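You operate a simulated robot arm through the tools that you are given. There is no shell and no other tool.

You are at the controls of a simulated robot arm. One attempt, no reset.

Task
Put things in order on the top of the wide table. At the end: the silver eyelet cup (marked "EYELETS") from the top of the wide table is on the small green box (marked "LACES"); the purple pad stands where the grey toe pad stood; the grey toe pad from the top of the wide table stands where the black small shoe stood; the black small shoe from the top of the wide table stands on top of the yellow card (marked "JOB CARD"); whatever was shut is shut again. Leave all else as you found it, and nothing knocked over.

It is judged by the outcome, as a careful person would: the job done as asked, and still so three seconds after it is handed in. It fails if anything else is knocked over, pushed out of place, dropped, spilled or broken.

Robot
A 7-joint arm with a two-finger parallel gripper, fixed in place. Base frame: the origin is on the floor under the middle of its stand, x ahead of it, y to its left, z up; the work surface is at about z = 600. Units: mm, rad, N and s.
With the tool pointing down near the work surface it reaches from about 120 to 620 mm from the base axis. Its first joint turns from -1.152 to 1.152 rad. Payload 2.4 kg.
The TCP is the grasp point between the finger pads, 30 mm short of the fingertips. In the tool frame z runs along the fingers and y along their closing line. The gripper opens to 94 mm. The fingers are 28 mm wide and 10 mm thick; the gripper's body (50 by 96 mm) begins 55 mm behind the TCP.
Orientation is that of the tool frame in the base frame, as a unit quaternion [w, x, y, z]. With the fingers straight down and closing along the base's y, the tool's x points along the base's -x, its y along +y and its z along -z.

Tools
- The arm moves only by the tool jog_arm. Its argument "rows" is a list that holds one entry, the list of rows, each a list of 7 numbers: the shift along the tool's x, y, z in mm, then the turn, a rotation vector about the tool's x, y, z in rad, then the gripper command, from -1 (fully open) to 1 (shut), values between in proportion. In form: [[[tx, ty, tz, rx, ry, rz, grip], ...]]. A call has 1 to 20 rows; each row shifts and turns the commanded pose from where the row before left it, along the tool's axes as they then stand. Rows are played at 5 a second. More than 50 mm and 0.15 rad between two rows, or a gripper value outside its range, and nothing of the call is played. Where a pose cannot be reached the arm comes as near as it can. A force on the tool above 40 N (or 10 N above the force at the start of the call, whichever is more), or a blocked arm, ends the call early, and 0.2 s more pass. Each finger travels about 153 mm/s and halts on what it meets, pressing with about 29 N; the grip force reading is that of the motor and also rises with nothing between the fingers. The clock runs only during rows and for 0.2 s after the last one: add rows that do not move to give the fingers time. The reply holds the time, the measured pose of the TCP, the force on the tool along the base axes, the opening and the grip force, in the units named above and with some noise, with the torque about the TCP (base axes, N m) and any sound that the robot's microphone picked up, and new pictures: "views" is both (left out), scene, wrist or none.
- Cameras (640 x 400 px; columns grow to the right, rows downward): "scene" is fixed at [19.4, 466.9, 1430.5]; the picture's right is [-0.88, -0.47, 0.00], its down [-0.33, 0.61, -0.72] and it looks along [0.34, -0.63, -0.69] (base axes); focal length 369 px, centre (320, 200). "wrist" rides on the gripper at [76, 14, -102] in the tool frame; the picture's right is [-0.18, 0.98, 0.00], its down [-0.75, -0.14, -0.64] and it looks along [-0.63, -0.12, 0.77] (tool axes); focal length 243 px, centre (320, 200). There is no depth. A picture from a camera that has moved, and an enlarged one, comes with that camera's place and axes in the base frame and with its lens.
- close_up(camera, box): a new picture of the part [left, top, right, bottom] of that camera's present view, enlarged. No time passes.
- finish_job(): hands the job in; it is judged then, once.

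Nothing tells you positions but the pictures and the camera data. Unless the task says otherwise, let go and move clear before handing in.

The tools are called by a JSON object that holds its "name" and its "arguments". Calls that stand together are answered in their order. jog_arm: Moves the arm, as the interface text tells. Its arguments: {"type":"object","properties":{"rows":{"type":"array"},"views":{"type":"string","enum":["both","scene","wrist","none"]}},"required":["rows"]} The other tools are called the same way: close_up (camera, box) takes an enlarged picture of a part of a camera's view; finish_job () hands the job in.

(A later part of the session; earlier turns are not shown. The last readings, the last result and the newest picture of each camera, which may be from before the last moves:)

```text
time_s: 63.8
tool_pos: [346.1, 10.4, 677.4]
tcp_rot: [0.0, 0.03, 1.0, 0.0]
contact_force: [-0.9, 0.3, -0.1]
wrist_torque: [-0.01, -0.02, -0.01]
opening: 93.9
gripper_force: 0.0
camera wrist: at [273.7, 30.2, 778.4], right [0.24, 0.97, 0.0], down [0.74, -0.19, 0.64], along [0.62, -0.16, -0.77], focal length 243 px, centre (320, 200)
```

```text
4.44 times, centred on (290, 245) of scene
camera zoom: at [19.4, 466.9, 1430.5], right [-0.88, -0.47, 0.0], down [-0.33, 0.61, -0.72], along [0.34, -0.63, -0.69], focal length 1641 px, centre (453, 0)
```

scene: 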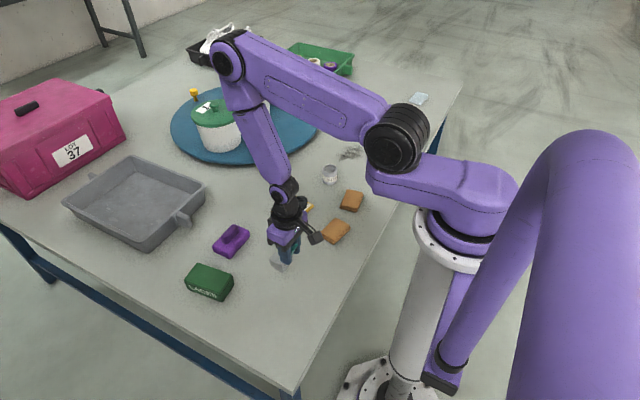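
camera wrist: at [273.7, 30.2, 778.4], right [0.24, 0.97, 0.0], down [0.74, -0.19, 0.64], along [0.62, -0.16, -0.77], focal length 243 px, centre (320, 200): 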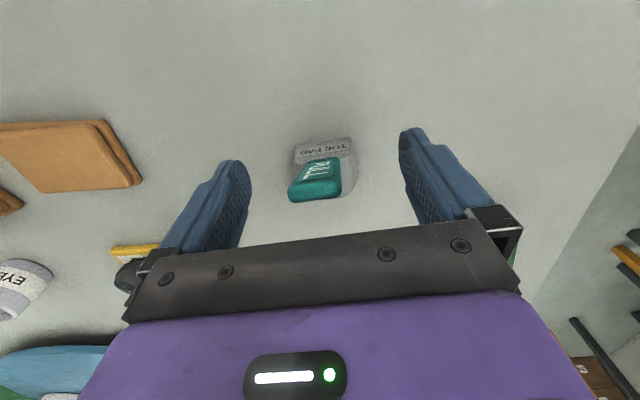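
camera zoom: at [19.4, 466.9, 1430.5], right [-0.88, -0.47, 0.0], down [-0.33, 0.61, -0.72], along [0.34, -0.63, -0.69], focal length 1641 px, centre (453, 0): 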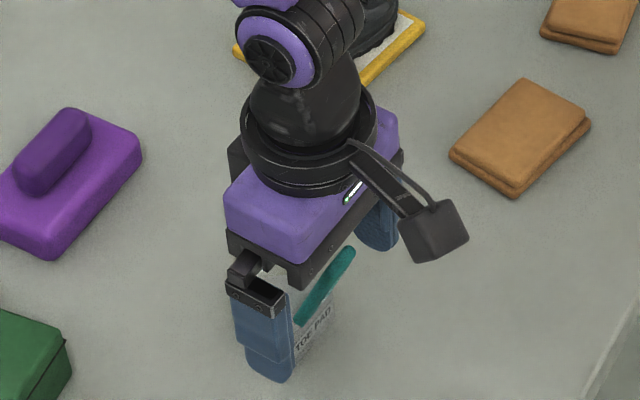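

Toe pad released and standing. Rising and moving to look at the purple pad.

{"name": "jog_arm", "arguments": {"rows": [[[0, 0, -20, 0, 0, 0, -1], [0, 0, -35, 0, 0, 0, -1], [0, 0, -35, 0, 0, 0, -1], [0, 0, -30, 0, 0, -0.06, -1], [-41, -3, 0, 0, 0, 0, -1], [-41, -3, 0, 0, 0, 0, -1], [-41, -3, 0, 0, 0, 0, -1], [0, 0, 0, 0, 0, 0, -1]]]}}

{"name": "close_up", "arguments": {"camera": "wrist", "box": [240, 60, 400, 230]}}

{"name": "close_up", "arguments": {"camera": "scene", "box": [240, 200, 340, 290]}}

{"name": "close_up", "arguments": {"camera": "scene", "box": [200, 210, 265, 265]}}

```text
time_s: 65.6
tool_pos: [468.8, -1.4, 797.7]
tcp_rot: [-0.001, 0.001, 1.0, 0.0]
contact_force: [0.4, -0.1, -0.5]
wrist_torque: [0.02, -0.01, -0.01]
opening: 94.2
gripper_force: 0.0
camera wrist: at [396.7, 14.5, 898.8], right [0.18, 0.98, 0.0], down [0.75, -0.14, 0.64], along [0.63, -0.12, -0.77], focal length 243 px, centre (320, 200)
```

scene: 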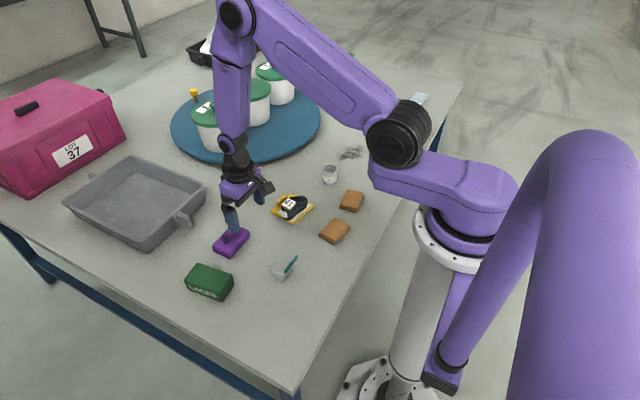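
wrist: 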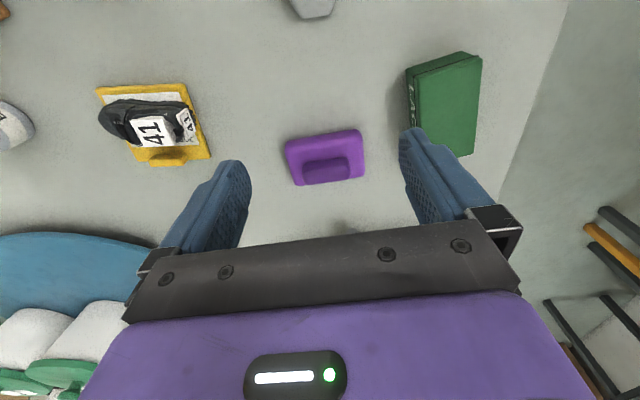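

```text
2.35 times, centred on (320, 145) of wrist
camera zoom: at [396.7, 14.5, 898.8], right [0.18, 0.98, 0.0], down [0.75, -0.14, 0.64], along [0.63, -0.12, -0.77], focal length 571 px, centre (320, 329)
```

zoom: 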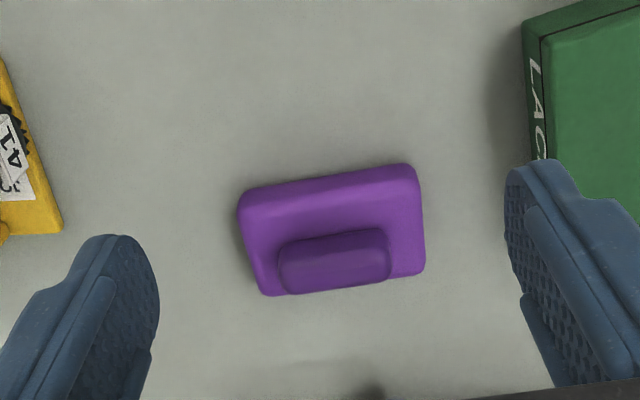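

```text
4.44 times, centred on (290, 245) of scene
camera zoom: at [19.5, 466.9, 1430.5], right [-0.88, -0.47, 0.0], down [-0.33, 0.61, -0.72], along [0.34, -0.63, -0.69], focal length 1641 px, centre (453, 0)
```

zoom: 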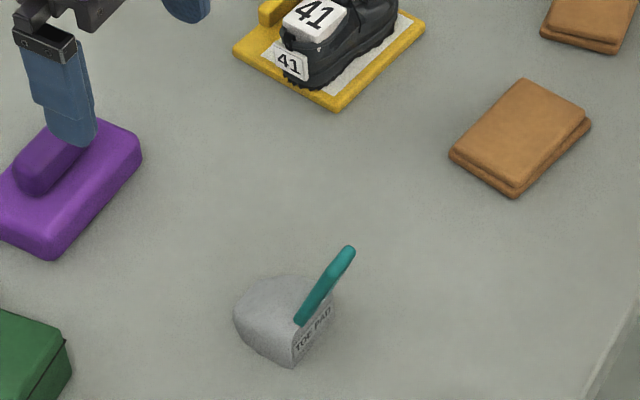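

```text
7.27 times, centred on (232, 238) of scene
camera zoom: at [19.5, 466.9, 1430.5], right [-0.88, -0.47, 0.0], down [-0.33, 0.61, -0.72], along [0.34, -0.63, -0.69], focal length 2686 px, centre (956, -73)
```

zoom: 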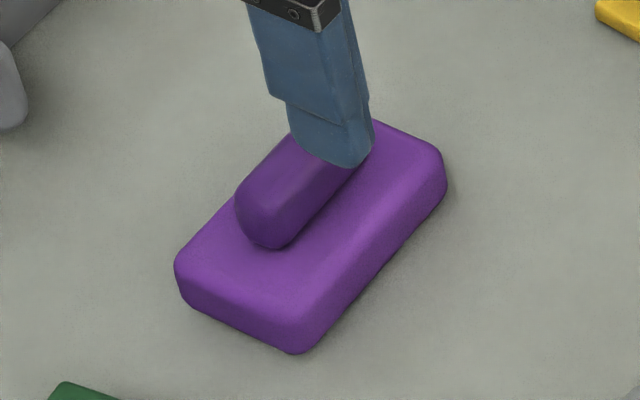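

The toe pad stands at about (388, 8), where the shoe was. The purple pad is about 66 × 93 mm centred near (566, -9) with a grip lug along y near x ≈ 577; I'll turn the gripper 90° to take the lug across its width.

{"name": "jog_arm", "arguments": {"rows": [[[0, 0, 0, 0, 0, 0.15, -1], [0, 0, 0, 0, 0, 0.15, -1], [0, 0, 0, 0, 0, 0.15, -1], [0, 0, 0, 0, 0, 0.15, -1], [0, 0, 0, 0, 0, 0.15, -1], [0, 0, 0, 0, 0, 0.15, -1], [0, 0, 0, 0, 0, 0.15, -1], [0, 0, 0, 0, 0, 0.15, -1], [0, 0, 0, 0, 0, 0.15, -1], [0, 0, 0, 0, 0, 0.15, -1], [0, 0, 0, 0, 0, 0.07, -1], [-3, 36, 15, 0, 0, 0, -1], [-3, 36, 15, 0, 0, 0, -1], [-3, 36, 15, 0, 0, 0, -1], [0, 0, 0, 0, 0, 0, -1]]]}}

{"name": "close_up", "arguments": {"camera": "wrist", "box": [220, 40, 420, 240]}}

{"name": "close_up", "arguments": {"camera": "scene", "box": [195, 200, 265, 265]}}

```text
time_s: 68.8
tool_pos: [576.5, -7.5, 752.4]
tcp_rot: [0.001, 0.706, 0.708, 0.0]
contact_force: [-0.2, -0.4, -0.3]
wrist_torque: [0.01, 0.01, -0.04]
opening: 94.1
gripper_force: 0.0
camera wrist: at [593.2, 70.4, 854.3], right [0.98, -0.18, 0.0], down [-0.14, -0.75, 0.64], along [-0.12, -0.63, -0.77], focal length 243 px, centre (320, 200)
```

scene: 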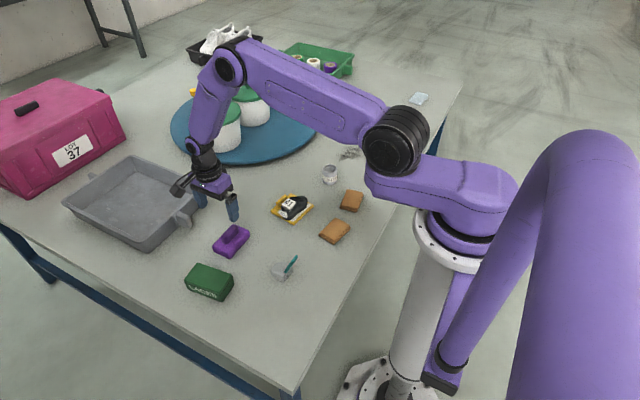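
wrist: 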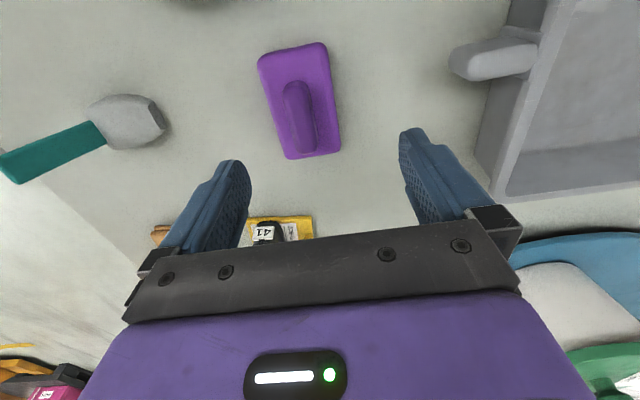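

```text
2.00 times, centred on (320, 140) of wrist
camera zoom: at [593.2, 70.4, 854.3], right [0.98, -0.18, 0.0], down [-0.14, -0.75, 0.64], along [-0.12, -0.63, -0.77], focal length 485 px, centre (320, 320)
```

zoom: 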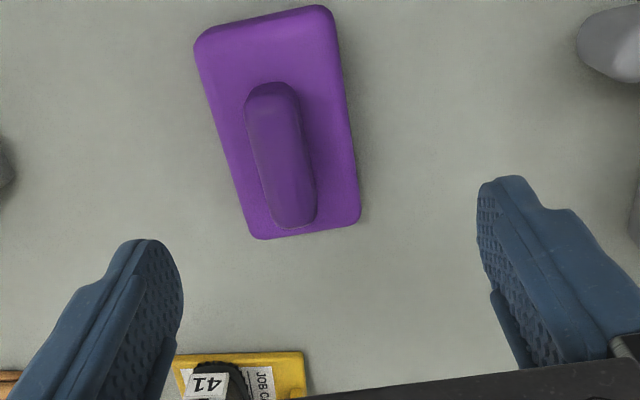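

```text
6.15 times, centred on (230, 232) of scene
camera zoom: at [19.5, 466.9, 1430.5], right [-0.88, -0.47, 0.0], down [-0.33, 0.61, -0.72], along [0.34, -0.63, -0.69], focal length 2272 px, centre (874, 0)
```

zoom: 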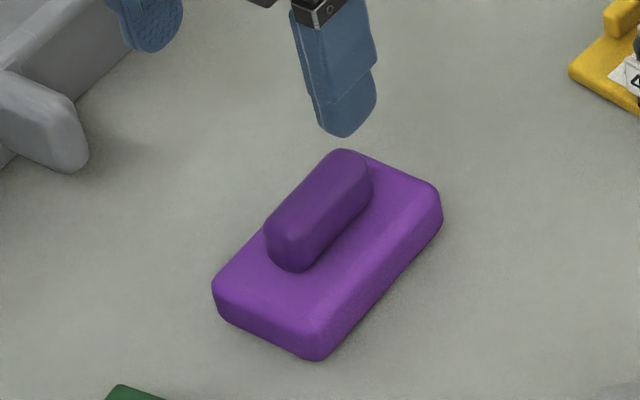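

From this side the lug is centred on the pad: lug centre about (563, -10) with its top near z ≈ 643. I'll shift over it and descend partway, then re-check.

{"name": "jog_arm", "arguments": {"rows": [[[-2.5, -13.5, 20, 0, 0, 0, -1], [0, 0, 30, 0, 0, 0, -1], [0, 0, 25, 0, 0, 0, -1], [0, 0, 12, 0, 0, 0, -1], [0, 0, 0, 0, 0, 0, -1]]]}}

{"name": "close_up", "arguments": {"camera": "wrist", "box": [220, 60, 420, 260]}}

{"name": "close_up", "arguments": {"camera": "scene", "box": [195, 190, 275, 265]}}

```text
time_s: 70.0
tool_pos: [566.2, -8.8, 665.1]
tcp_rot: [-0.001, 0.706, 0.708, 0.0]
contact_force: [0.6, -0.1, 0.3]
wrist_torque: [-0.02, 0.0, 0.0]
opening: 94.0
gripper_force: 0.2
camera wrist: at [581.4, 68.2, 767.2], right [0.98, -0.18, 0.0], down [-0.14, -0.75, 0.64], along [-0.12, -0.63, -0.77], focal length 243 px, centre (320, 200)
```

scene: 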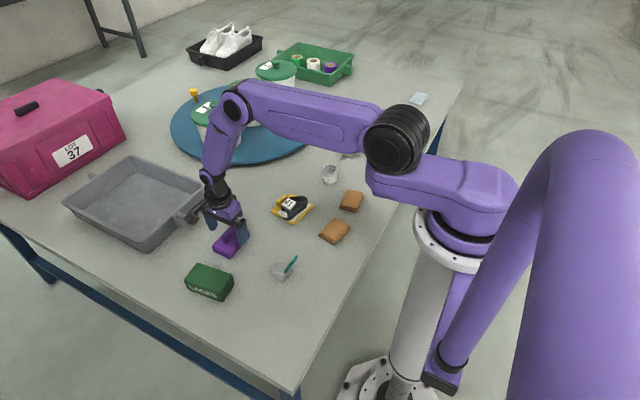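
wrist: 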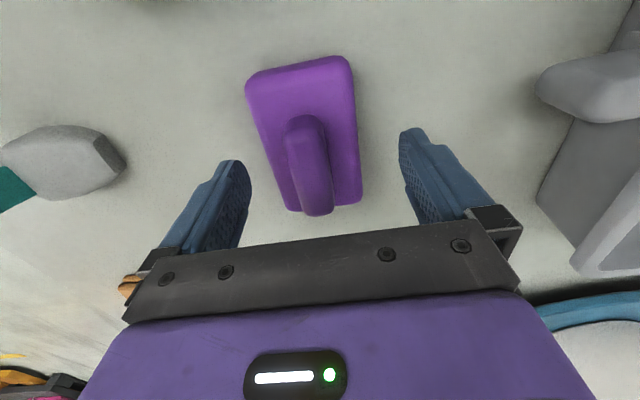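

```text
2.00 times, centred on (320, 160) of wrist
camera zoom: at [581.4, 68.2, 767.2], right [0.98, -0.18, 0.0], down [-0.14, -0.75, 0.64], along [-0.12, -0.63, -0.77], focal length 485 px, centre (320, 280)
```

zoom: 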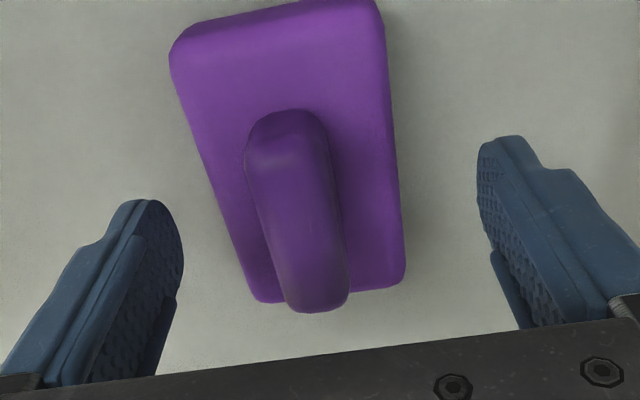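

```text
5.33 times, centred on (235, 228) of scene
camera zoom: at [19.4, 466.9, 1430.5], right [-0.88, -0.47, 0.0], down [-0.33, 0.61, -0.72], along [0.34, -0.63, -0.69], focal length 1969 px, centre (773, 53)
```

zoom: 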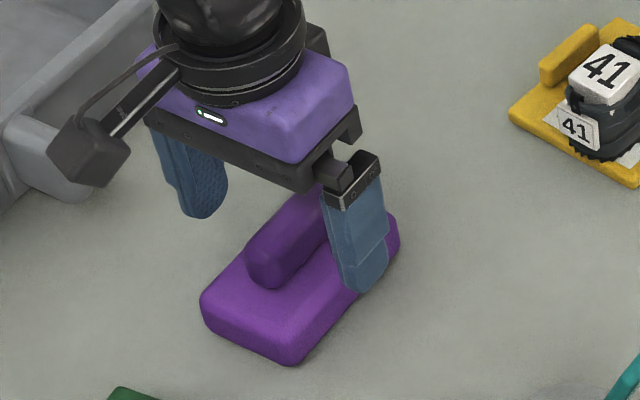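

The lug sits about 5 mm to the robot side of my fingers' midline. I'll correct that and lower until the fingertips are just above the pad's slab.

{"name": "jog_arm", "arguments": {"rows": [[[-3, -5, 0, 0, 0, 0, -1], [0, 0, 6, 0, 0, 0, -1], [0, 0, 4, 0, 0, 0, -1], [0, 0, 0, 0, 0, 0, -1]]], "views": "wrist"}}

{"name": "jog_arm", "arguments": {"rows": [[[0, 0, 2, 0, 0, 0, -1], [0, 0, 0, 0, 0, 0, -1]]], "views": "none"}}

{"name": "close_up", "arguments": {"camera": "wrist", "box": [220, 60, 420, 260]}}

{"name": "close_up", "arguments": {"camera": "scene", "box": [205, 210, 265, 265]}}

```text
time_s: 71.0
tool_pos: [559.8, -11.6, 654.9]
tcp_rot: [0.001, 0.707, 0.707, 0.0]
contact_force: [1.0, -0.1, -0.8]
wrist_torque: [-0.03, 0.02, 0.01]
opening: 94.1
gripper_force: 0.0
camera wrist: at [576.0, 64.9, 757.1], right [0.98, -0.18, 0.0], down [-0.14, -0.75, 0.64], along [-0.12, -0.63, -0.77], focal length 243 px, centre (320, 200)
```

wrist: 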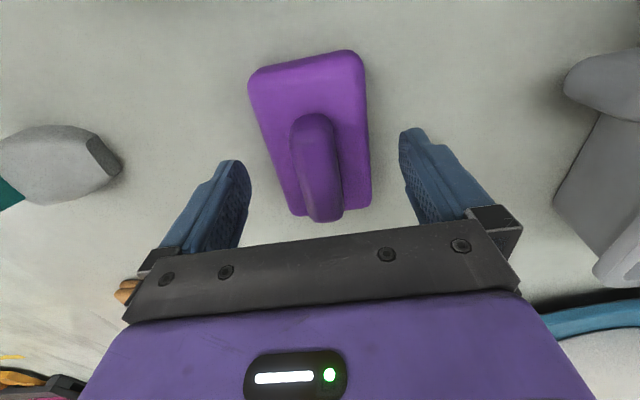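

```text
time_s: 71.6
tool_pos: [559.8, -11.8, 652.6]
tcp_rot: [-0.001, 0.706, 0.708, -0.001]
contact_force: [0.4, 0.3, 0.0]
wrist_torque: [0.01, 0.06, 0.01]
opening: 94.2
gripper_force: 0.0
```

```text
2.00 times, centred on (320, 160) of wrist
camera zoom: at [576.1, 64.8, 755.1], right [0.98, -0.18, 0.0], down [-0.14, -0.75, 0.64], along [-0.12, -0.63, -0.77], focal length 485 px, centre (320, 280)
```

zoom: 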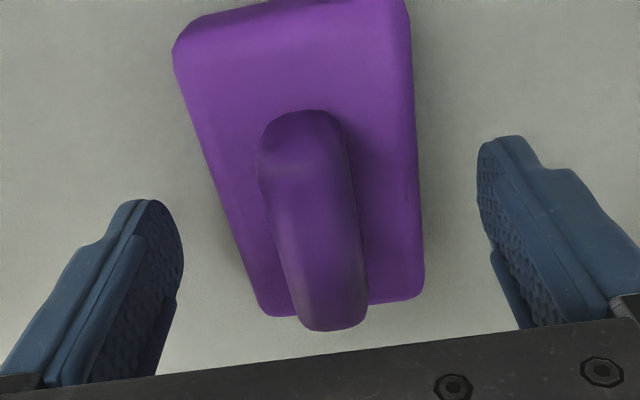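

```text
7.27 times, centred on (235, 238) of scene
camera zoom: at [19.4, 466.9, 1430.5], right [-0.88, -0.47, 0.0], down [-0.33, 0.61, -0.72], along [0.34, -0.63, -0.69], focal length 2686 px, centre (938, -73)
```

zoom: 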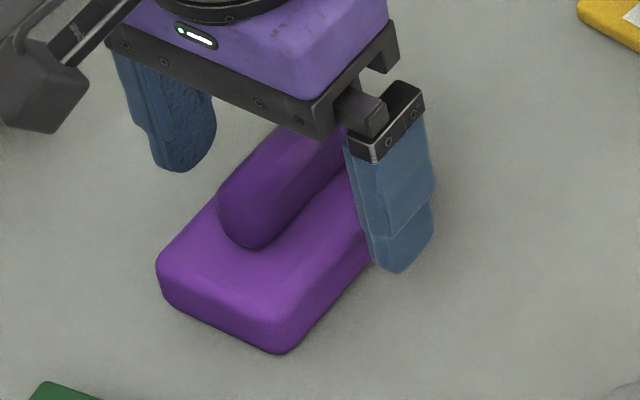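

The fingertips may sit below the slab's top, so I'll rise slightly, part-close to about 45 mm around the lug, and feel down for the slab.

{"name": "jog_arm", "arguments": {"rows": [[[0, 0, -14, 0, 0, 0, -1], [0, 0, 0, 0, 0, 0, -0.4], [0, 0, 0, 0, 0, 0, 0.02], [0, 0, 0, 0, 0, 0, 0.02], [0, 0, 5, 0, 0, 0, 0.02], [0, 0, 3, 0, 0, 0, 0.02], [0, 0, 0, 0, 0, 0, 0.02]]], "views": "wrist"}}

{"name": "close_up", "arguments": {"camera": "scene", "box": [205, 210, 265, 265]}}

{"name": "close_up", "arguments": {"camera": "wrist", "box": [220, 60, 420, 260]}}

```text
time_s: 73.2
tool_pos: [560.1, -13.1, 659.7]
tcp_rot: [0.0, 0.707, 0.708, 0.0]
contact_force: [-2.6, 0.2, 10.9]
wrist_torque: [0.03, 0.15, -0.02]
opening: 45.8
gripper_force: 0.0
camera wrist: at [575.8, 64.3, 761.5], right [0.98, -0.18, 0.0], down [-0.14, -0.75, 0.64], along [-0.12, -0.63, -0.77], focal length 243 px, centre (320, 200)
```

wrist: 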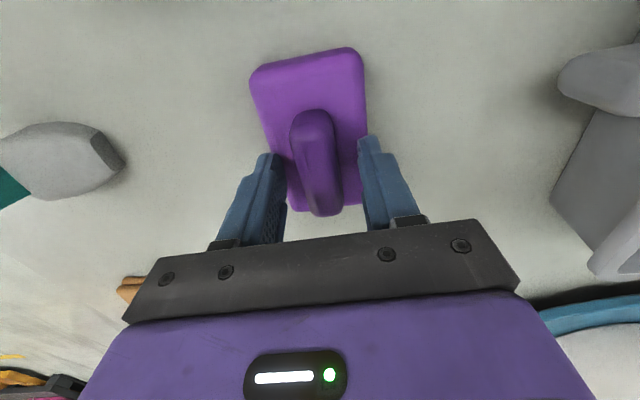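

```text
7.27 times, centred on (235, 238) of scene
camera zoom: at [19.2, 466.9, 1430.5], right [-0.88, -0.47, 0.0], down [-0.33, 0.61, -0.72], along [0.34, -0.63, -0.69], focal length 2686 px, centre (938, -73)
```

zoom: 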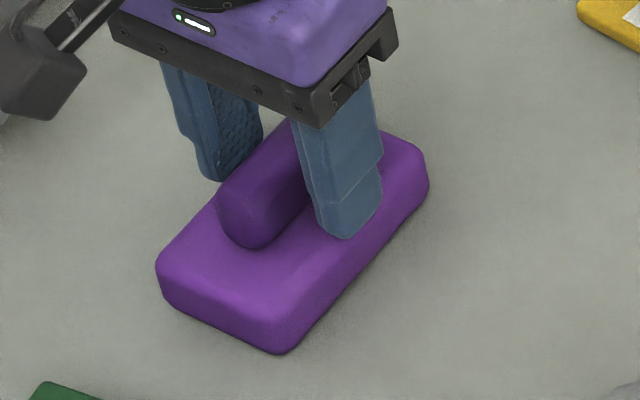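

```text
2.00 times, centred on (320, 160) of wrist
camera zoom: at [575.8, 64.3, 761.5], right [0.98, -0.18, 0.0], down [-0.14, -0.75, 0.64], along [-0.12, -0.63, -0.77], focal length 485 px, centre (320, 280)
```

zoom: 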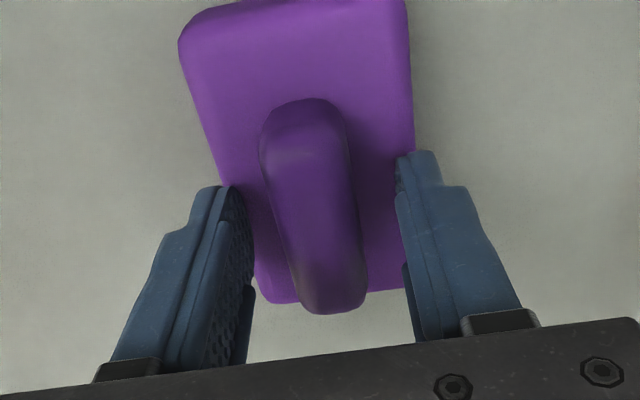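

Contact at tip height ≈ 630, so that's the slab's top. I'll raise 1.5 mm and close on the lug.

{"name": "jog_arm", "arguments": {"rows": [[[0, 0, -1.8, 0, 0, 0, 0.02], [0, 0, 0, 0, 0, 0, 0.25], [0, 0, 0, 0, 0, 0, 0.45], [0, 0, 0, 0, 0, 0, 1], [0, 0, 0, 0, 0, 0, 1], [0, 0, 0, 0, 0, 0, 1]]], "views": "wrist"}}

{"name": "close_up", "arguments": {"camera": "scene", "box": [205, 210, 265, 265]}}

{"name": "close_up", "arguments": {"camera": "wrist", "box": [220, 60, 420, 260]}}

```text
time_s: 74.6
tool_pos: [559.0, -12.8, 660.9]
tcp_rot: [0.0, 0.707, 0.708, 0.0]
contact_force: [-0.1, 0.5, 0.0]
wrist_torque: [0.02, -0.03, 0.05]
opening: 26.1
gripper_force: 29.0
camera wrist: at [575.6, 64.4, 763.2], right [0.98, -0.18, 0.0], down [-0.14, -0.75, 0.64], along [-0.12, -0.63, -0.77], focal length 243 px, centre (320, 200)
```

wrist: 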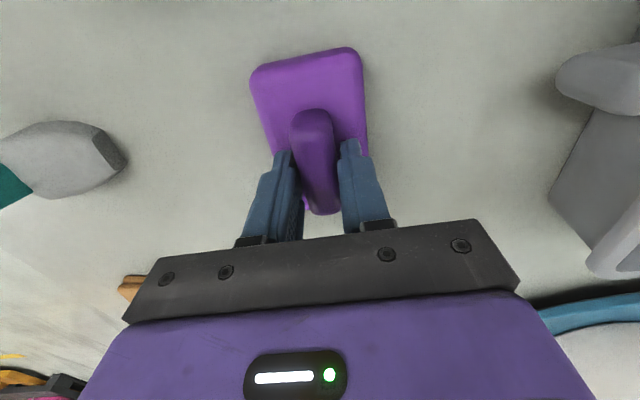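

```text
7.27 times, centred on (235, 238) of scene
camera zoom: at [19.5, 466.9, 1430.5], right [-0.88, -0.47, 0.0], down [-0.33, 0.61, -0.72], along [0.34, -0.63, -0.69], focal length 2686 px, centre (938, -73)
```

zoom: 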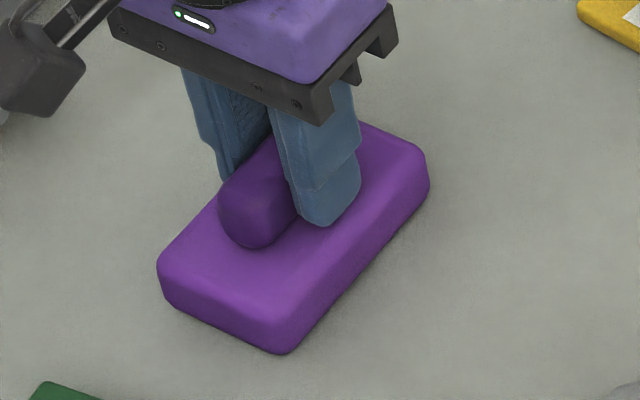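

```text
2.00 times, centred on (320, 160) of wrist
camera zoom: at [575.6, 64.4, 763.2], right [0.98, -0.18, 0.0], down [-0.14, -0.75, 0.64], along [-0.12, -0.63, -0.77], focal length 485 px, centre (320, 280)
```

zoom: 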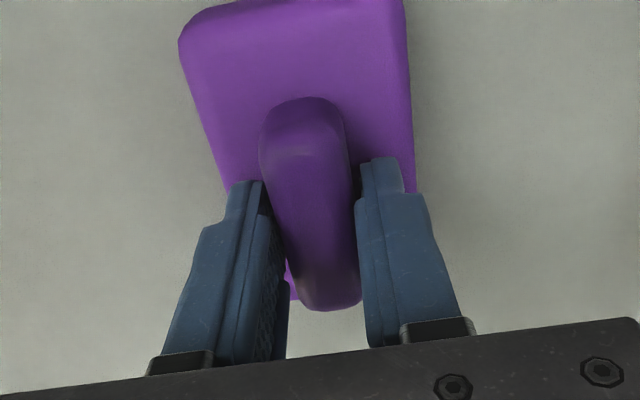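

Lug gripped at 26 mm. Test lift.

{"name": "jog_arm", "arguments": {"rows": [[[0, 0, -1.5, 0, 0, 0, 1], [0, 0, -2, 0, 0, 0, 1], [0, 0, -2, 0, 0, 0, 1], [0, 0, -2.5, 0, 0, 0, 1], [0, 0, 0, 0, 0, 0, 1], [0, 0, 0, 0, 0, 0, 1]]], "views": "wrist"}}

{"name": "close_up", "arguments": {"camera": "scene", "box": [205, 210, 265, 265]}}

```text
time_s: 76.0
tool_pos: [559.6, -13.5, 669.3]
tcp_rot: [0.0, 0.707, 0.707, 0.0]
contact_force: [-0.1, 0.8, -0.7]
wrist_torque: [0.04, -0.02, 0.0]
opening: 25.6
gripper_force: 28.9
camera wrist: at [575.1, 64.9, 770.7], right [0.98, -0.18, 0.0], down [-0.14, -0.75, 0.64], along [-0.12, -0.63, -0.77], focal length 243 px, centre (320, 200)
```

wrist: 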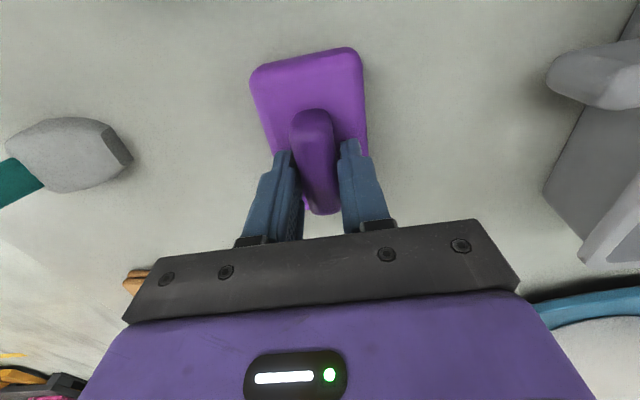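

```text
7.27 times, centred on (235, 238) of scene
camera zoom: at [19.5, 466.9, 1430.5], right [-0.88, -0.47, 0.0], down [-0.33, 0.61, -0.72], along [0.34, -0.63, -0.69], focal length 2686 px, centre (938, -73)
```

zoom: 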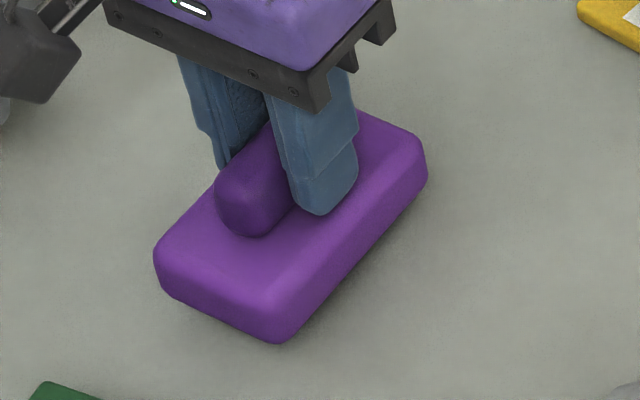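

It holds. I'll raise it well above the shoe, handle and cup before crossing the table.

{"name": "jog_arm", "arguments": {"rows": [[[0, 0, -5, 0, 0, 0, 1], [0, 0, -10, 0, 0, 0, 1], [0, 0, -15, 0, 0, 0, 1], [0, 0, -15, 0, 0, 0, 1], [0, 0, -15, 0, 0, 0, 1], [0, 0, -15, 0, 0, 0, 1], [0, 0, -15, 0, 0, 0, 1], [0, 0, -15, 0, 0, 0, 1], [0, 0, -8, 0, 0, 0, 1], [0, 0, -3, 0, 0, 0, 1], [0, 0, 0, 0, 0, 0, 1]]]}}

```text
time_s: 78.4
tool_pos: [559.6, -11.5, 785.3]
tcp_rot: [0.0, 0.706, 0.708, 0.0]
contact_force: [0.0, -0.3, -0.6]
wrist_torque: [-0.02, -0.02, -0.02]
opening: 25.9
gripper_force: 28.7
camera wrist: at [575.2, 65.5, 886.8], right [0.98, -0.18, 0.0], down [-0.14, -0.75, 0.64], along [-0.12, -0.63, -0.77], focal length 243 px, centre (320, 200)
```

scene: 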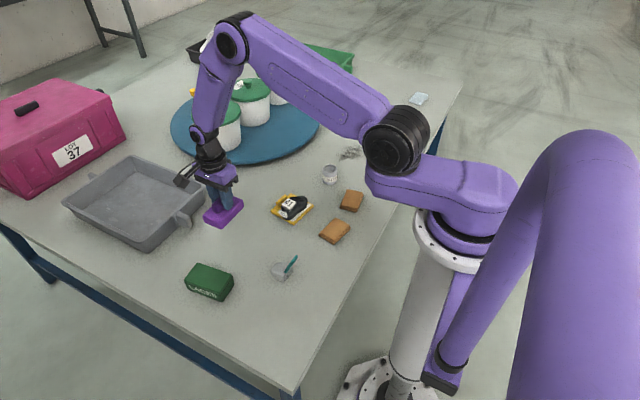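
wrist: 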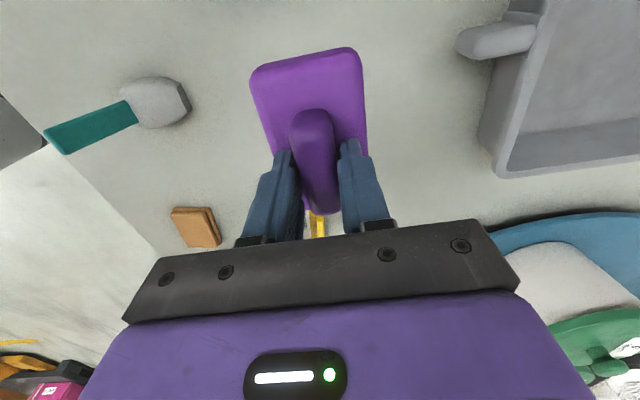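

Steady at height. Crossing to above the toe pad's old place.

{"name": "jog_arm", "arguments": {"rows": [[[-7.96, -3.91, 0, 0, 0, 0, 1], [-15.9, -7.82, 0, 0, 0, 0, 1], [-26.54, -13.03, 0, 0, 0, 0, 1], [-26.54, -13.03, 0, 0, 0, 0, 1], [-26.54, -13.03, 0, 0, 0, 0, 1], [-26.54, -13.03, 0, 0, 0, 0, 1], [-26.54, -13.03, 0, 0, 0, 0, 1], [-26.54, -13.03, 0, 0, 0, 0, 1], [-26.54, -13.03, 0, 0, 0, 0, 1], [-26.54, -13.03, 0, 0, 0, 0, 1], [-26.54, -13.03, 0, 0, 0, 0, 1], [-26.54, -13.03, 0, 0, 0, 0, 1], [-26.54, -13.03, 0, 0, 0, 0, 1], [-26.54, -13.03, 0, 0, 0, 0, 1], [-26.54, -13.03, 0, 0, 0, 0, 1], [-26.54, -13.03, 0, 0, 0, 0, 1], [-26.54, -13.03, 0, 0, 0, 0, 1], [-26.54, -13.03, 0, 0, 0, 0, 1], [-26.54, -13.03, 0, 0, 0, 0, 1], [-24, -11.8, 0, 0, 0, 0, 1]]]}}

```text
time_s: 82.6
tool_pos: [316.7, -513.9, 785.7]
tcp_rot: [-0.001, 0.706, 0.708, 0.001]
contact_force: [0.0, -0.1, -0.5]
wrist_torque: [0.02, 0.01, 0.01]
opening: 25.8
gripper_force: 29.0
camera wrist: at [332.4, -435.8, 887.3], right [0.98, -0.18, 0.0], down [-0.14, -0.75, 0.64], along [-0.12, -0.63, -0.77], focal length 243 px, centre (320, 200)
```

scene: 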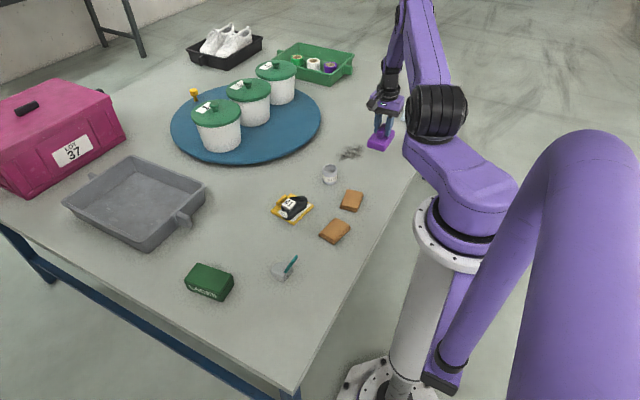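
wrist: 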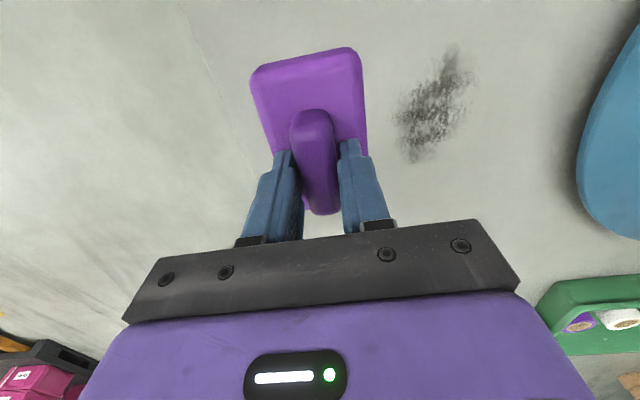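

Over the spot, clear of the table edge (x ≈ 210). Lowering in stages.

{"name": "jog_arm", "arguments": {"rows": [[[1, -1, 10, 0, 0, 0, 1], [0, 0, 15, 0, 0, 0, 1], [0, 0, 20, 0, 0, 0, 1], [0, 0, 20, 0, 0, 0, 1], [0, 0, 20, 0, 0, 0, 1], [0, 0, 15, 0, 0, 0, 1], [0, 0, 10, 0, 0, 0, 1], [0, 0, 7, 0, 0, 0, 1], [0, 0, 4, 0, 0, 0, 1], [0, 0, 0, 0, 0, 0, 1]]]}}

{"name": "close_up", "arguments": {"camera": "scene", "box": [330, 110, 430, 200]}}

```text
time_s: 84.8
tool_pos: [315.3, -510.9, 663.8]
tcp_rot: [0.0, 0.707, 0.708, 0.0]
contact_force: [-1.0, -0.2, -0.8]
wrist_torque: [0.01, -0.01, -0.02]
opening: 25.8
gripper_force: 28.8
camera wrist: at [330.8, -433.0, 765.3], right [0.98, -0.18, 0.0], down [-0.14, -0.75, 0.64], along [-0.12, -0.63, -0.77], focal length 243 px, centre (320, 200)
```

scene: 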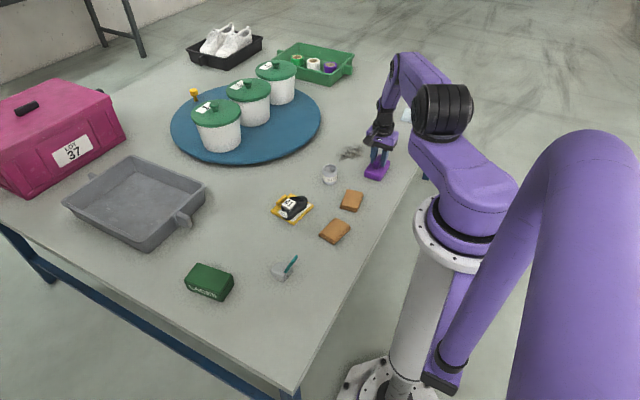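
wrist: 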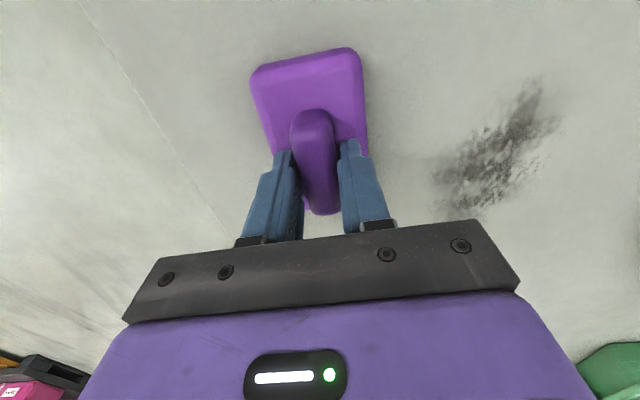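

```text
4.44 times, centred on (380, 155) of scene
camera zoom: at [19.5, 466.9, 1430.5], right [-0.88, -0.47, 0.0], down [-0.33, 0.61, -0.72], along [0.34, -0.63, -0.69], focal length 1641 px, centre (53, 400)
```

zoom: 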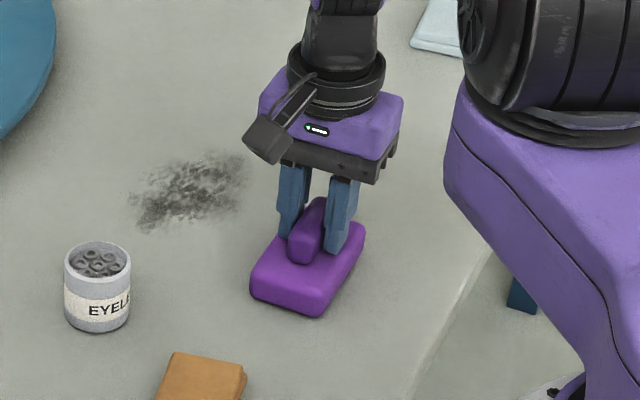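

The pad's corner projects to a centre of about (317, -508), right on the toe pad's old centre. Stepping down to contact.

{"name": "jog_arm", "arguments": {"rows": [[[0, 0, 1, 0, 0, 0, 1], [0, 0, 1, 0, 0, 0, 1], [0, 0, 0, 0, 0, 0, 1]]], "views": "none"}}

{"name": "jog_arm", "arguments": {"rows": [[[0, 0, 0.7, 0, 0, 0, 1], [0, 0, 0, 0, 0, 0, 1]]], "views": "none"}}

{"name": "jog_arm", "arguments": {"rows": [[[0, 0, 0.7, 0, 0, 0, 1], [0, 0, 0, 0, 0, 0, 1]]], "views": "none"}}

```text
time_s: 85.6
tool_pos: [314.7, -509.9, 660.7]
tcp_rot: [0.0, 0.706, 0.708, 0.0]
contact_force: [-0.3, 0.0, -0.9]
wrist_torque: [0.02, 0.0, -0.03]
opening: 25.6
gripper_force: 28.7
```

```text
time_s: 86.2
tool_pos: [315.5, -511.7, 662.0]
tcp_rot: [-0.001, 0.706, 0.708, 0.0]
contact_force: [-0.4, 0.9, 5.6]
wrist_torque: [0.1, 0.03, -0.01]
opening: 25.6
gripper_force: 28.7
```

```text
time_s: 86.8
tool_pos: [315.8, -511.4, 661.3]
tcp_rot: [0.0, 0.707, 0.707, -0.001]
contact_force: [-5.4, 5.5, 20.8]
wrist_torque: [0.47, 0.07, 0.04]
opening: 25.6
gripper_force: 28.5
```

Down on the table. Relieving pressure, releasing and rising.

{"name": "jog_arm", "arguments": {"rows": [[[0, 0, -0.7, 0, 0, 0, 1], [0, 0, 0, 0, 0, 0, 1], [0, 0, 0, 0, 0, 0, 0.38], [0, 0, 0, 0, 0, 0, 0.2], [0, 0, 0, 0, 0, 0, 0.05], [0, 0, 0, 0, 0, 0, 0.05], [0, 0, -10, 0, 0, 0, 0.05], [0, 0, -25, 0, 0, 0, 0.05], [0, 0, -35, 0, 0, 0, -0.5], [0, 0, -40, 0, 0, 0, -1], [0, 0, -30, 0, 0, 0, -1], [0, 0, 0, 0, 0, 0, -1]]]}}

{"name": "close_up", "arguments": {"camera": "scene", "box": [330, 110, 430, 200]}}

{"name": "close_up", "arguments": {"camera": "wrist", "box": [220, 20, 420, 200]}}

```text
time_s: 89.4
tool_pos: [316.9, -507.5, 802.0]
tcp_rot: [0.0, 0.706, 0.708, 0.0]
contact_force: [-0.7, -0.3, -0.6]
wrist_torque: [0.0, -0.04, 0.0]
opening: 94.1
gripper_force: 0.1
camera wrist: at [332.2, -430.9, 904.2], right [0.98, -0.18, 0.0], down [-0.14, -0.75, 0.64], along [-0.12, -0.63, -0.77], focal length 243 px, centre (320, 200)
```

scene: 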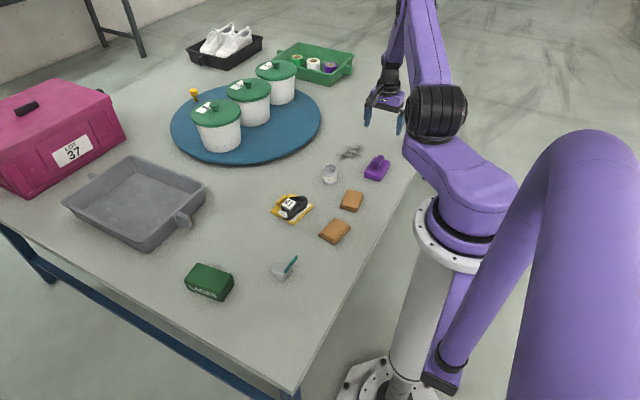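
wrist: 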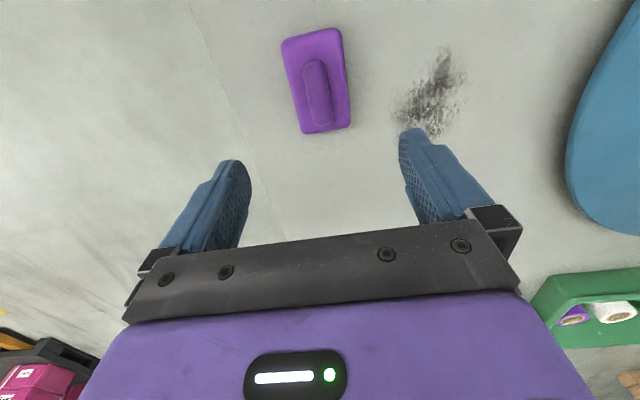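

```text
4.44 times, centred on (380, 155) of scene
camera zoom: at [19.4, 466.9, 1430.5], right [-0.88, -0.47, 0.0], down [-0.33, 0.61, -0.72], along [0.34, -0.63, -0.69], focal length 1641 px, centre (53, 400)
```

zoom: 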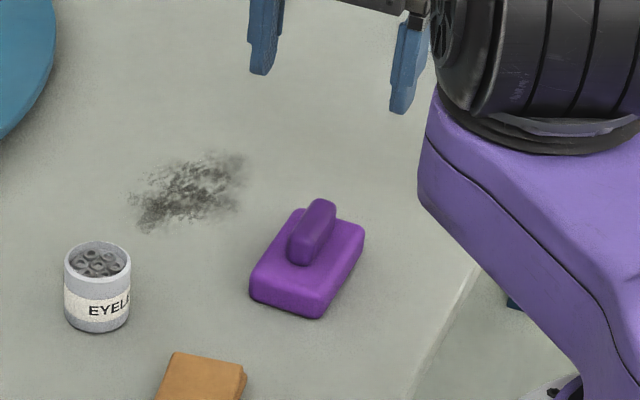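

```text
2.22 times, centred on (320, 110) of wrist
camera zoom: at [332.2, -430.9, 904.2], right [0.98, -0.18, 0.0], down [-0.14, -0.75, 0.64], along [-0.12, -0.63, -0.77], focal length 539 px, centre (320, 400)
```

zoom: 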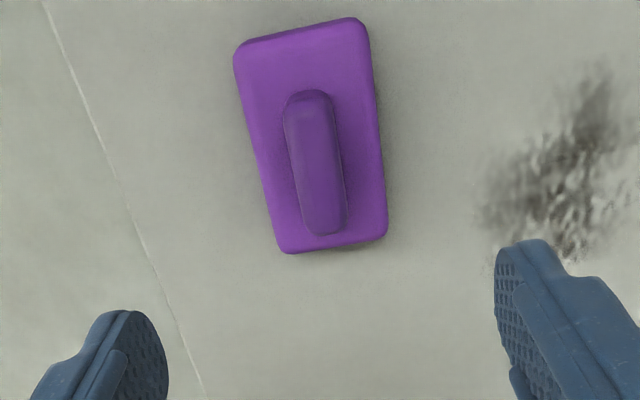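

The purple pad stands in the toe pad's old place. Now for the cup: about 52 mm wide, rim at z ≈ 649, near (446, -395). I'll rotate to yaw 0 and hover over it.

{"name": "jog_arm", "arguments": {"rows": [[[0, 0, 0, 0, 0, -0.15, -1], [0, 0, 0, 0, 0, -0.15, -1], [0, 0, 0, 0, 0, -0.15, -1], [0, 0, 0, 0, 0, -0.15, -1], [0, 0, 0, 0, 0, -0.15, -1], [0, 0, 0, 0, 0, -0.15, -1], [0, 0, 0, 0, 0, -0.15, -1], [0, 0, 0, 0, 0, -0.15, -1], [0, 0, 0, 0, 0, -0.15, -1], [0, 0, 0, 0, 0, -0.15, -1], [0, 0, 0, 0, 0, -0.07, -1], [-32, 28, 10, 0, 0, 0, -1], [-32, 28, 10, 0, 0, 0, -1], [-32, 28, 10, 0, 0, 0, -1], [-32, 28, 10, 0, 0, 0, -1], [0, 0, 0, 0, 0, 0, -1]]]}}

{"name": "close_up", "arguments": {"camera": "wrist", "box": [240, 40, 400, 200]}}

{"name": "close_up", "arguments": {"camera": "scene", "box": [300, 140, 370, 200]}}

```text
time_s: 92.8
tool_pos: [440.8, -396.7, 762.2]
tcp_rot: [0.0, -0.001, 1.0, -0.001]
contact_force: [0.2, 0.3, -0.5]
wrist_torque: [0.01, 0.0, 0.0]
opening: 94.0
gripper_force: 0.1
camera wrist: at [367.5, -381.3, 863.3], right [0.18, 0.98, 0.0], down [0.75, -0.14, 0.64], along [0.63, -0.12, -0.77], focal length 243 px, centre (320, 200)
```

scene: 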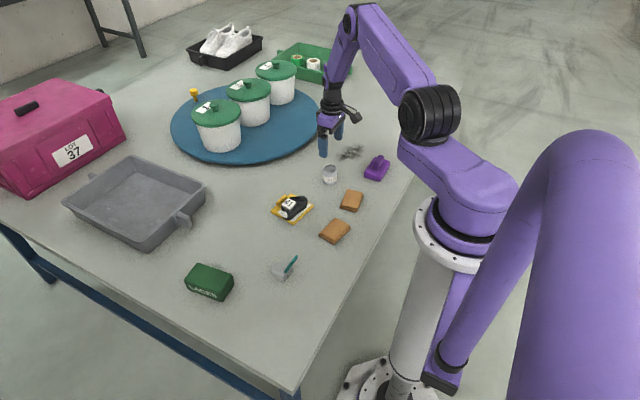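
wrist: 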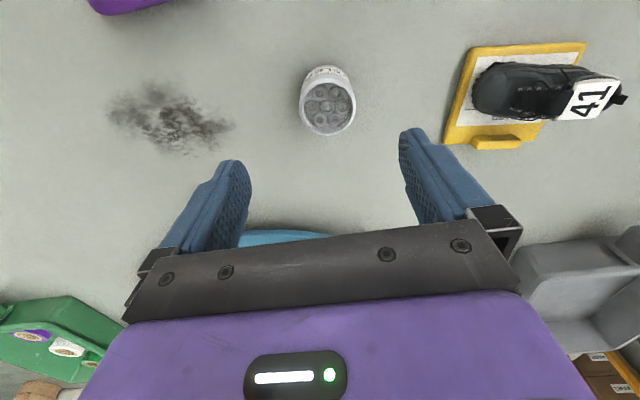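

```text
2.50 times, centred on (320, 120) of wrist
camera zoom: at [367.5, -381.3, 863.3], right [0.18, 0.98, 0.0], down [0.75, -0.14, 0.64], along [0.63, -0.12, -0.77], focal length 606 px, centre (320, 400)
```

zoom: 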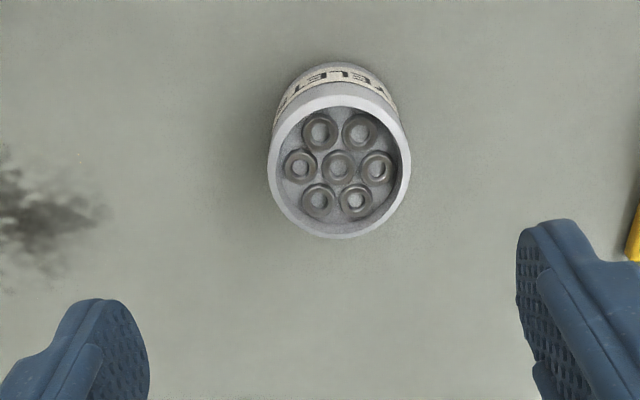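

```text
6.67 times, centred on (335, 170) of scene
camera zoom: at [19.4, 466.9, 1430.5], right [-0.88, -0.47, 0.0], down [-0.33, 0.61, -0.72], along [0.34, -0.63, -0.69], focal length 2462 px, centre (220, 400)
```

zoom: 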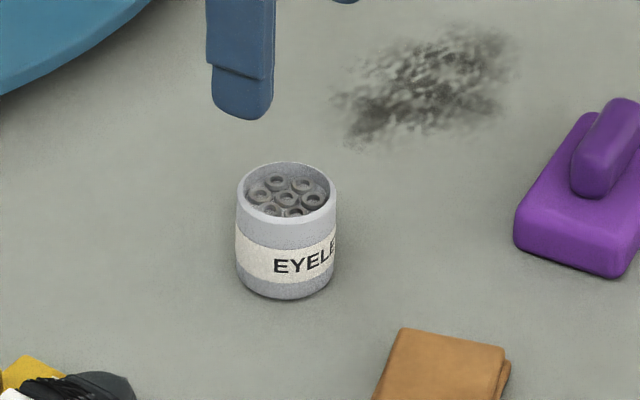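

The cup's centre is about (439, -388). I'll centre over it and descend with the fingers open.

{"name": "jog_arm", "arguments": {"rows": [[[1.3, 8.2, 0, 0, 0, 0, -1], [0, 0, 30, 0, 0, 0, -1], [0, 0, 30, 0, 0, 0, -1], [0, 0, 25, 0, 0, 0, -1], [0, 0, 20, 0, 0, 0, -1], [0, 0, 12, 0, 0, 0, -1], [0, 0, 5, 0, 0, 0, -1], [0, 0, 0, 0, 0, 0, -1]]]}}

{"name": "close_up", "arguments": {"camera": "wrist", "box": [220, 80, 420, 260]}}

{"name": "close_up", "arguments": {"camera": "scene", "box": [300, 130, 370, 200]}}

```text
time_s: 94.6
tool_pos: [441.8, -390.8, 640.0]
tcp_rot: [0.0, 0.0, 1.0, 0.0]
contact_force: [-1.5, 0.4, 0.2]
wrist_torque: [0.01, -0.01, -0.03]
opening: 94.1
gripper_force: 0.1
camera wrist: at [367.4, -375.5, 740.6], right [0.18, 0.98, 0.0], down [0.75, -0.14, 0.64], along [0.63, -0.12, -0.77], focal length 243 px, centre (320, 200)
```

scene: 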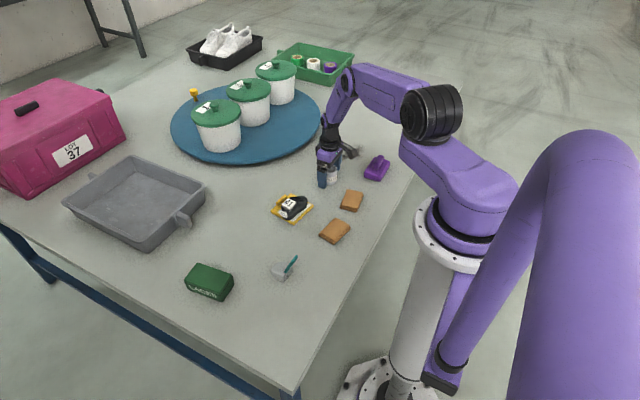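
wrist: 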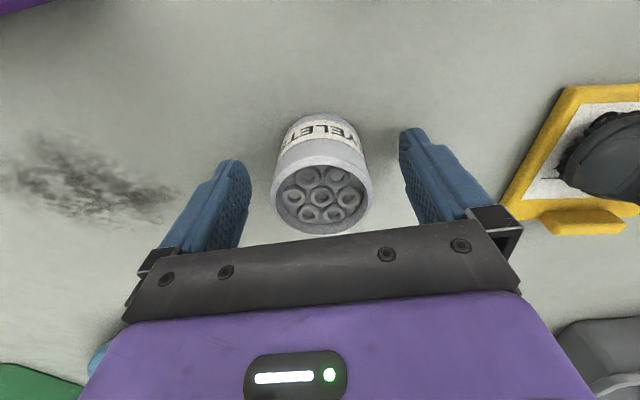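

```text
2.22 times, centred on (320, 170) of wrist
camera zoom: at [367.4, -375.5, 740.6], right [0.18, 0.98, 0.0], down [0.75, -0.14, 0.64], along [0.63, -0.12, -0.77], focal length 539 px, centre (320, 267)
```

zoom: 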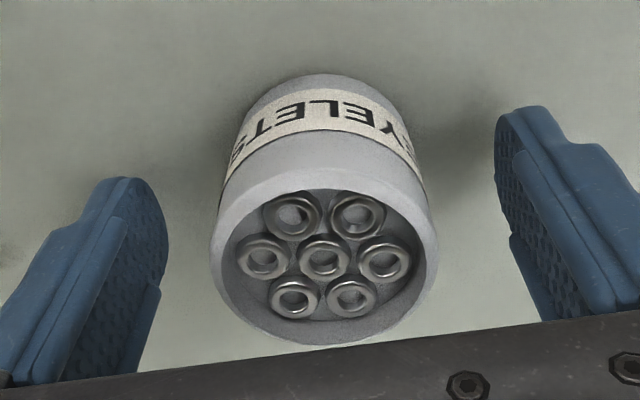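

```text
5.71 times, centred on (335, 165) of scene
camera zoom: at [19.4, 466.9, 1430.5], right [-0.88, -0.47, 0.0], down [-0.33, 0.61, -0.72], along [0.34, -0.63, -0.69], focal length 2110 px, centre (234, 400)
```

zoom: 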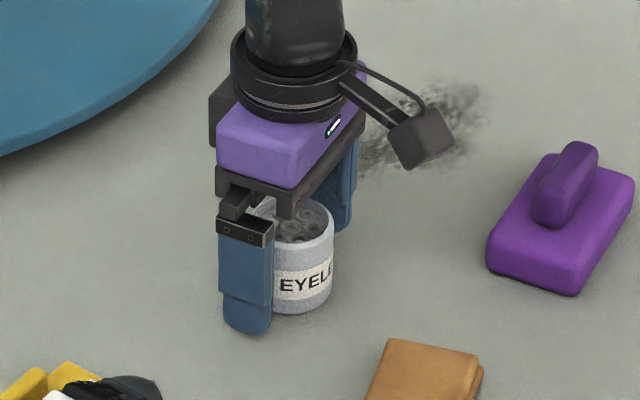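

The cup is centred within about 2 mm. A small correction, then a slow close.

{"name": "jog_arm", "arguments": {"rows": [[[0, 2, 0, 0, 0, 0, -1], [0, 0, 0, 0, 0, 0, -0.6], [0, 0, 0, 0, 0, 0, -0.3], [0, 0, 0, 0, 0, 0, -0.15], [0, 0, 0, 0, 0, 0, -0.05], [0, 0, 0, 0, 0, 0, 0.05], [0, 0, 0, 0, 0, 0, 0.3], [0, 0, 0, 0, 0, 0, 1], [0, 0, 0, 0, 0, 0, 1], [0, 0, 0, 0, 0, 0, 1]]], "views": "wrist"}}

{"name": "close_up", "arguments": {"camera": "wrist", "box": [220, 80, 420, 260]}}

{"name": "close_up", "arguments": {"camera": "scene", "box": [300, 130, 370, 200]}}

```text
time_s: 96.8
tool_pos: [441.6, -388.4, 639.0]
tcp_rot: [0.0, 0.0, 1.0, 0.0]
contact_force: [-0.8, -0.4, 1.6]
wrist_torque: [-0.03, 0.02, 0.05]
opening: 48.5
gripper_force: 29.1
camera wrist: at [367.0, -373.3, 740.9], right [0.18, 0.98, 0.0], down [0.75, -0.14, 0.64], along [0.63, -0.12, -0.77], focal length 243 px, centre (320, 200)
```

wrist: 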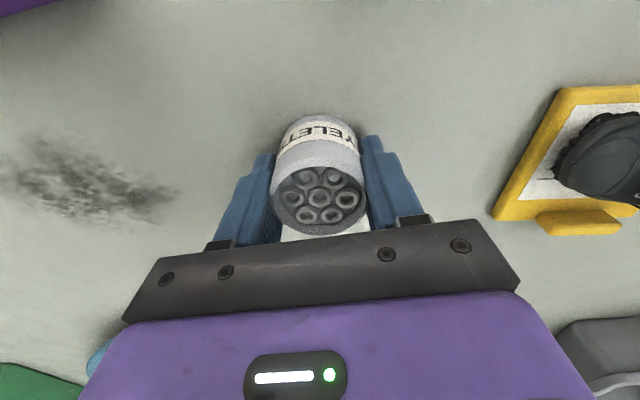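

```text
2.22 times, centred on (320, 170) of wrist
camera zoom: at [367.0, -373.3, 740.9], right [0.18, 0.98, 0.0], down [0.75, -0.14, 0.64], along [0.63, -0.12, -0.77], focal length 539 px, centre (320, 267)
```

zoom: 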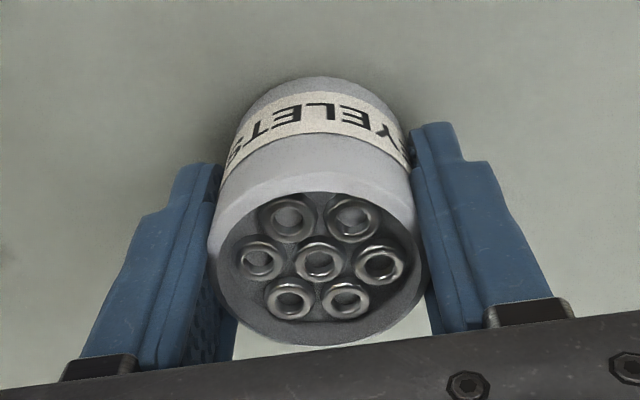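

```text
5.71 times, centred on (335, 165) of scene
camera zoom: at [19.4, 466.9, 1430.5], right [-0.88, -0.47, 0.0], down [-0.33, 0.61, -0.72], along [0.34, -0.63, -0.69], focal length 2110 px, centre (234, 400)
```

zoom: 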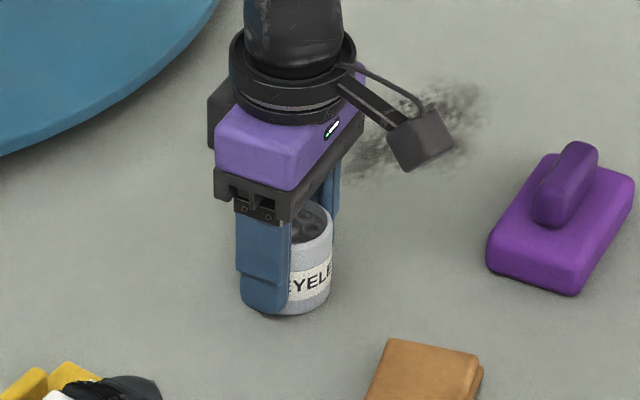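

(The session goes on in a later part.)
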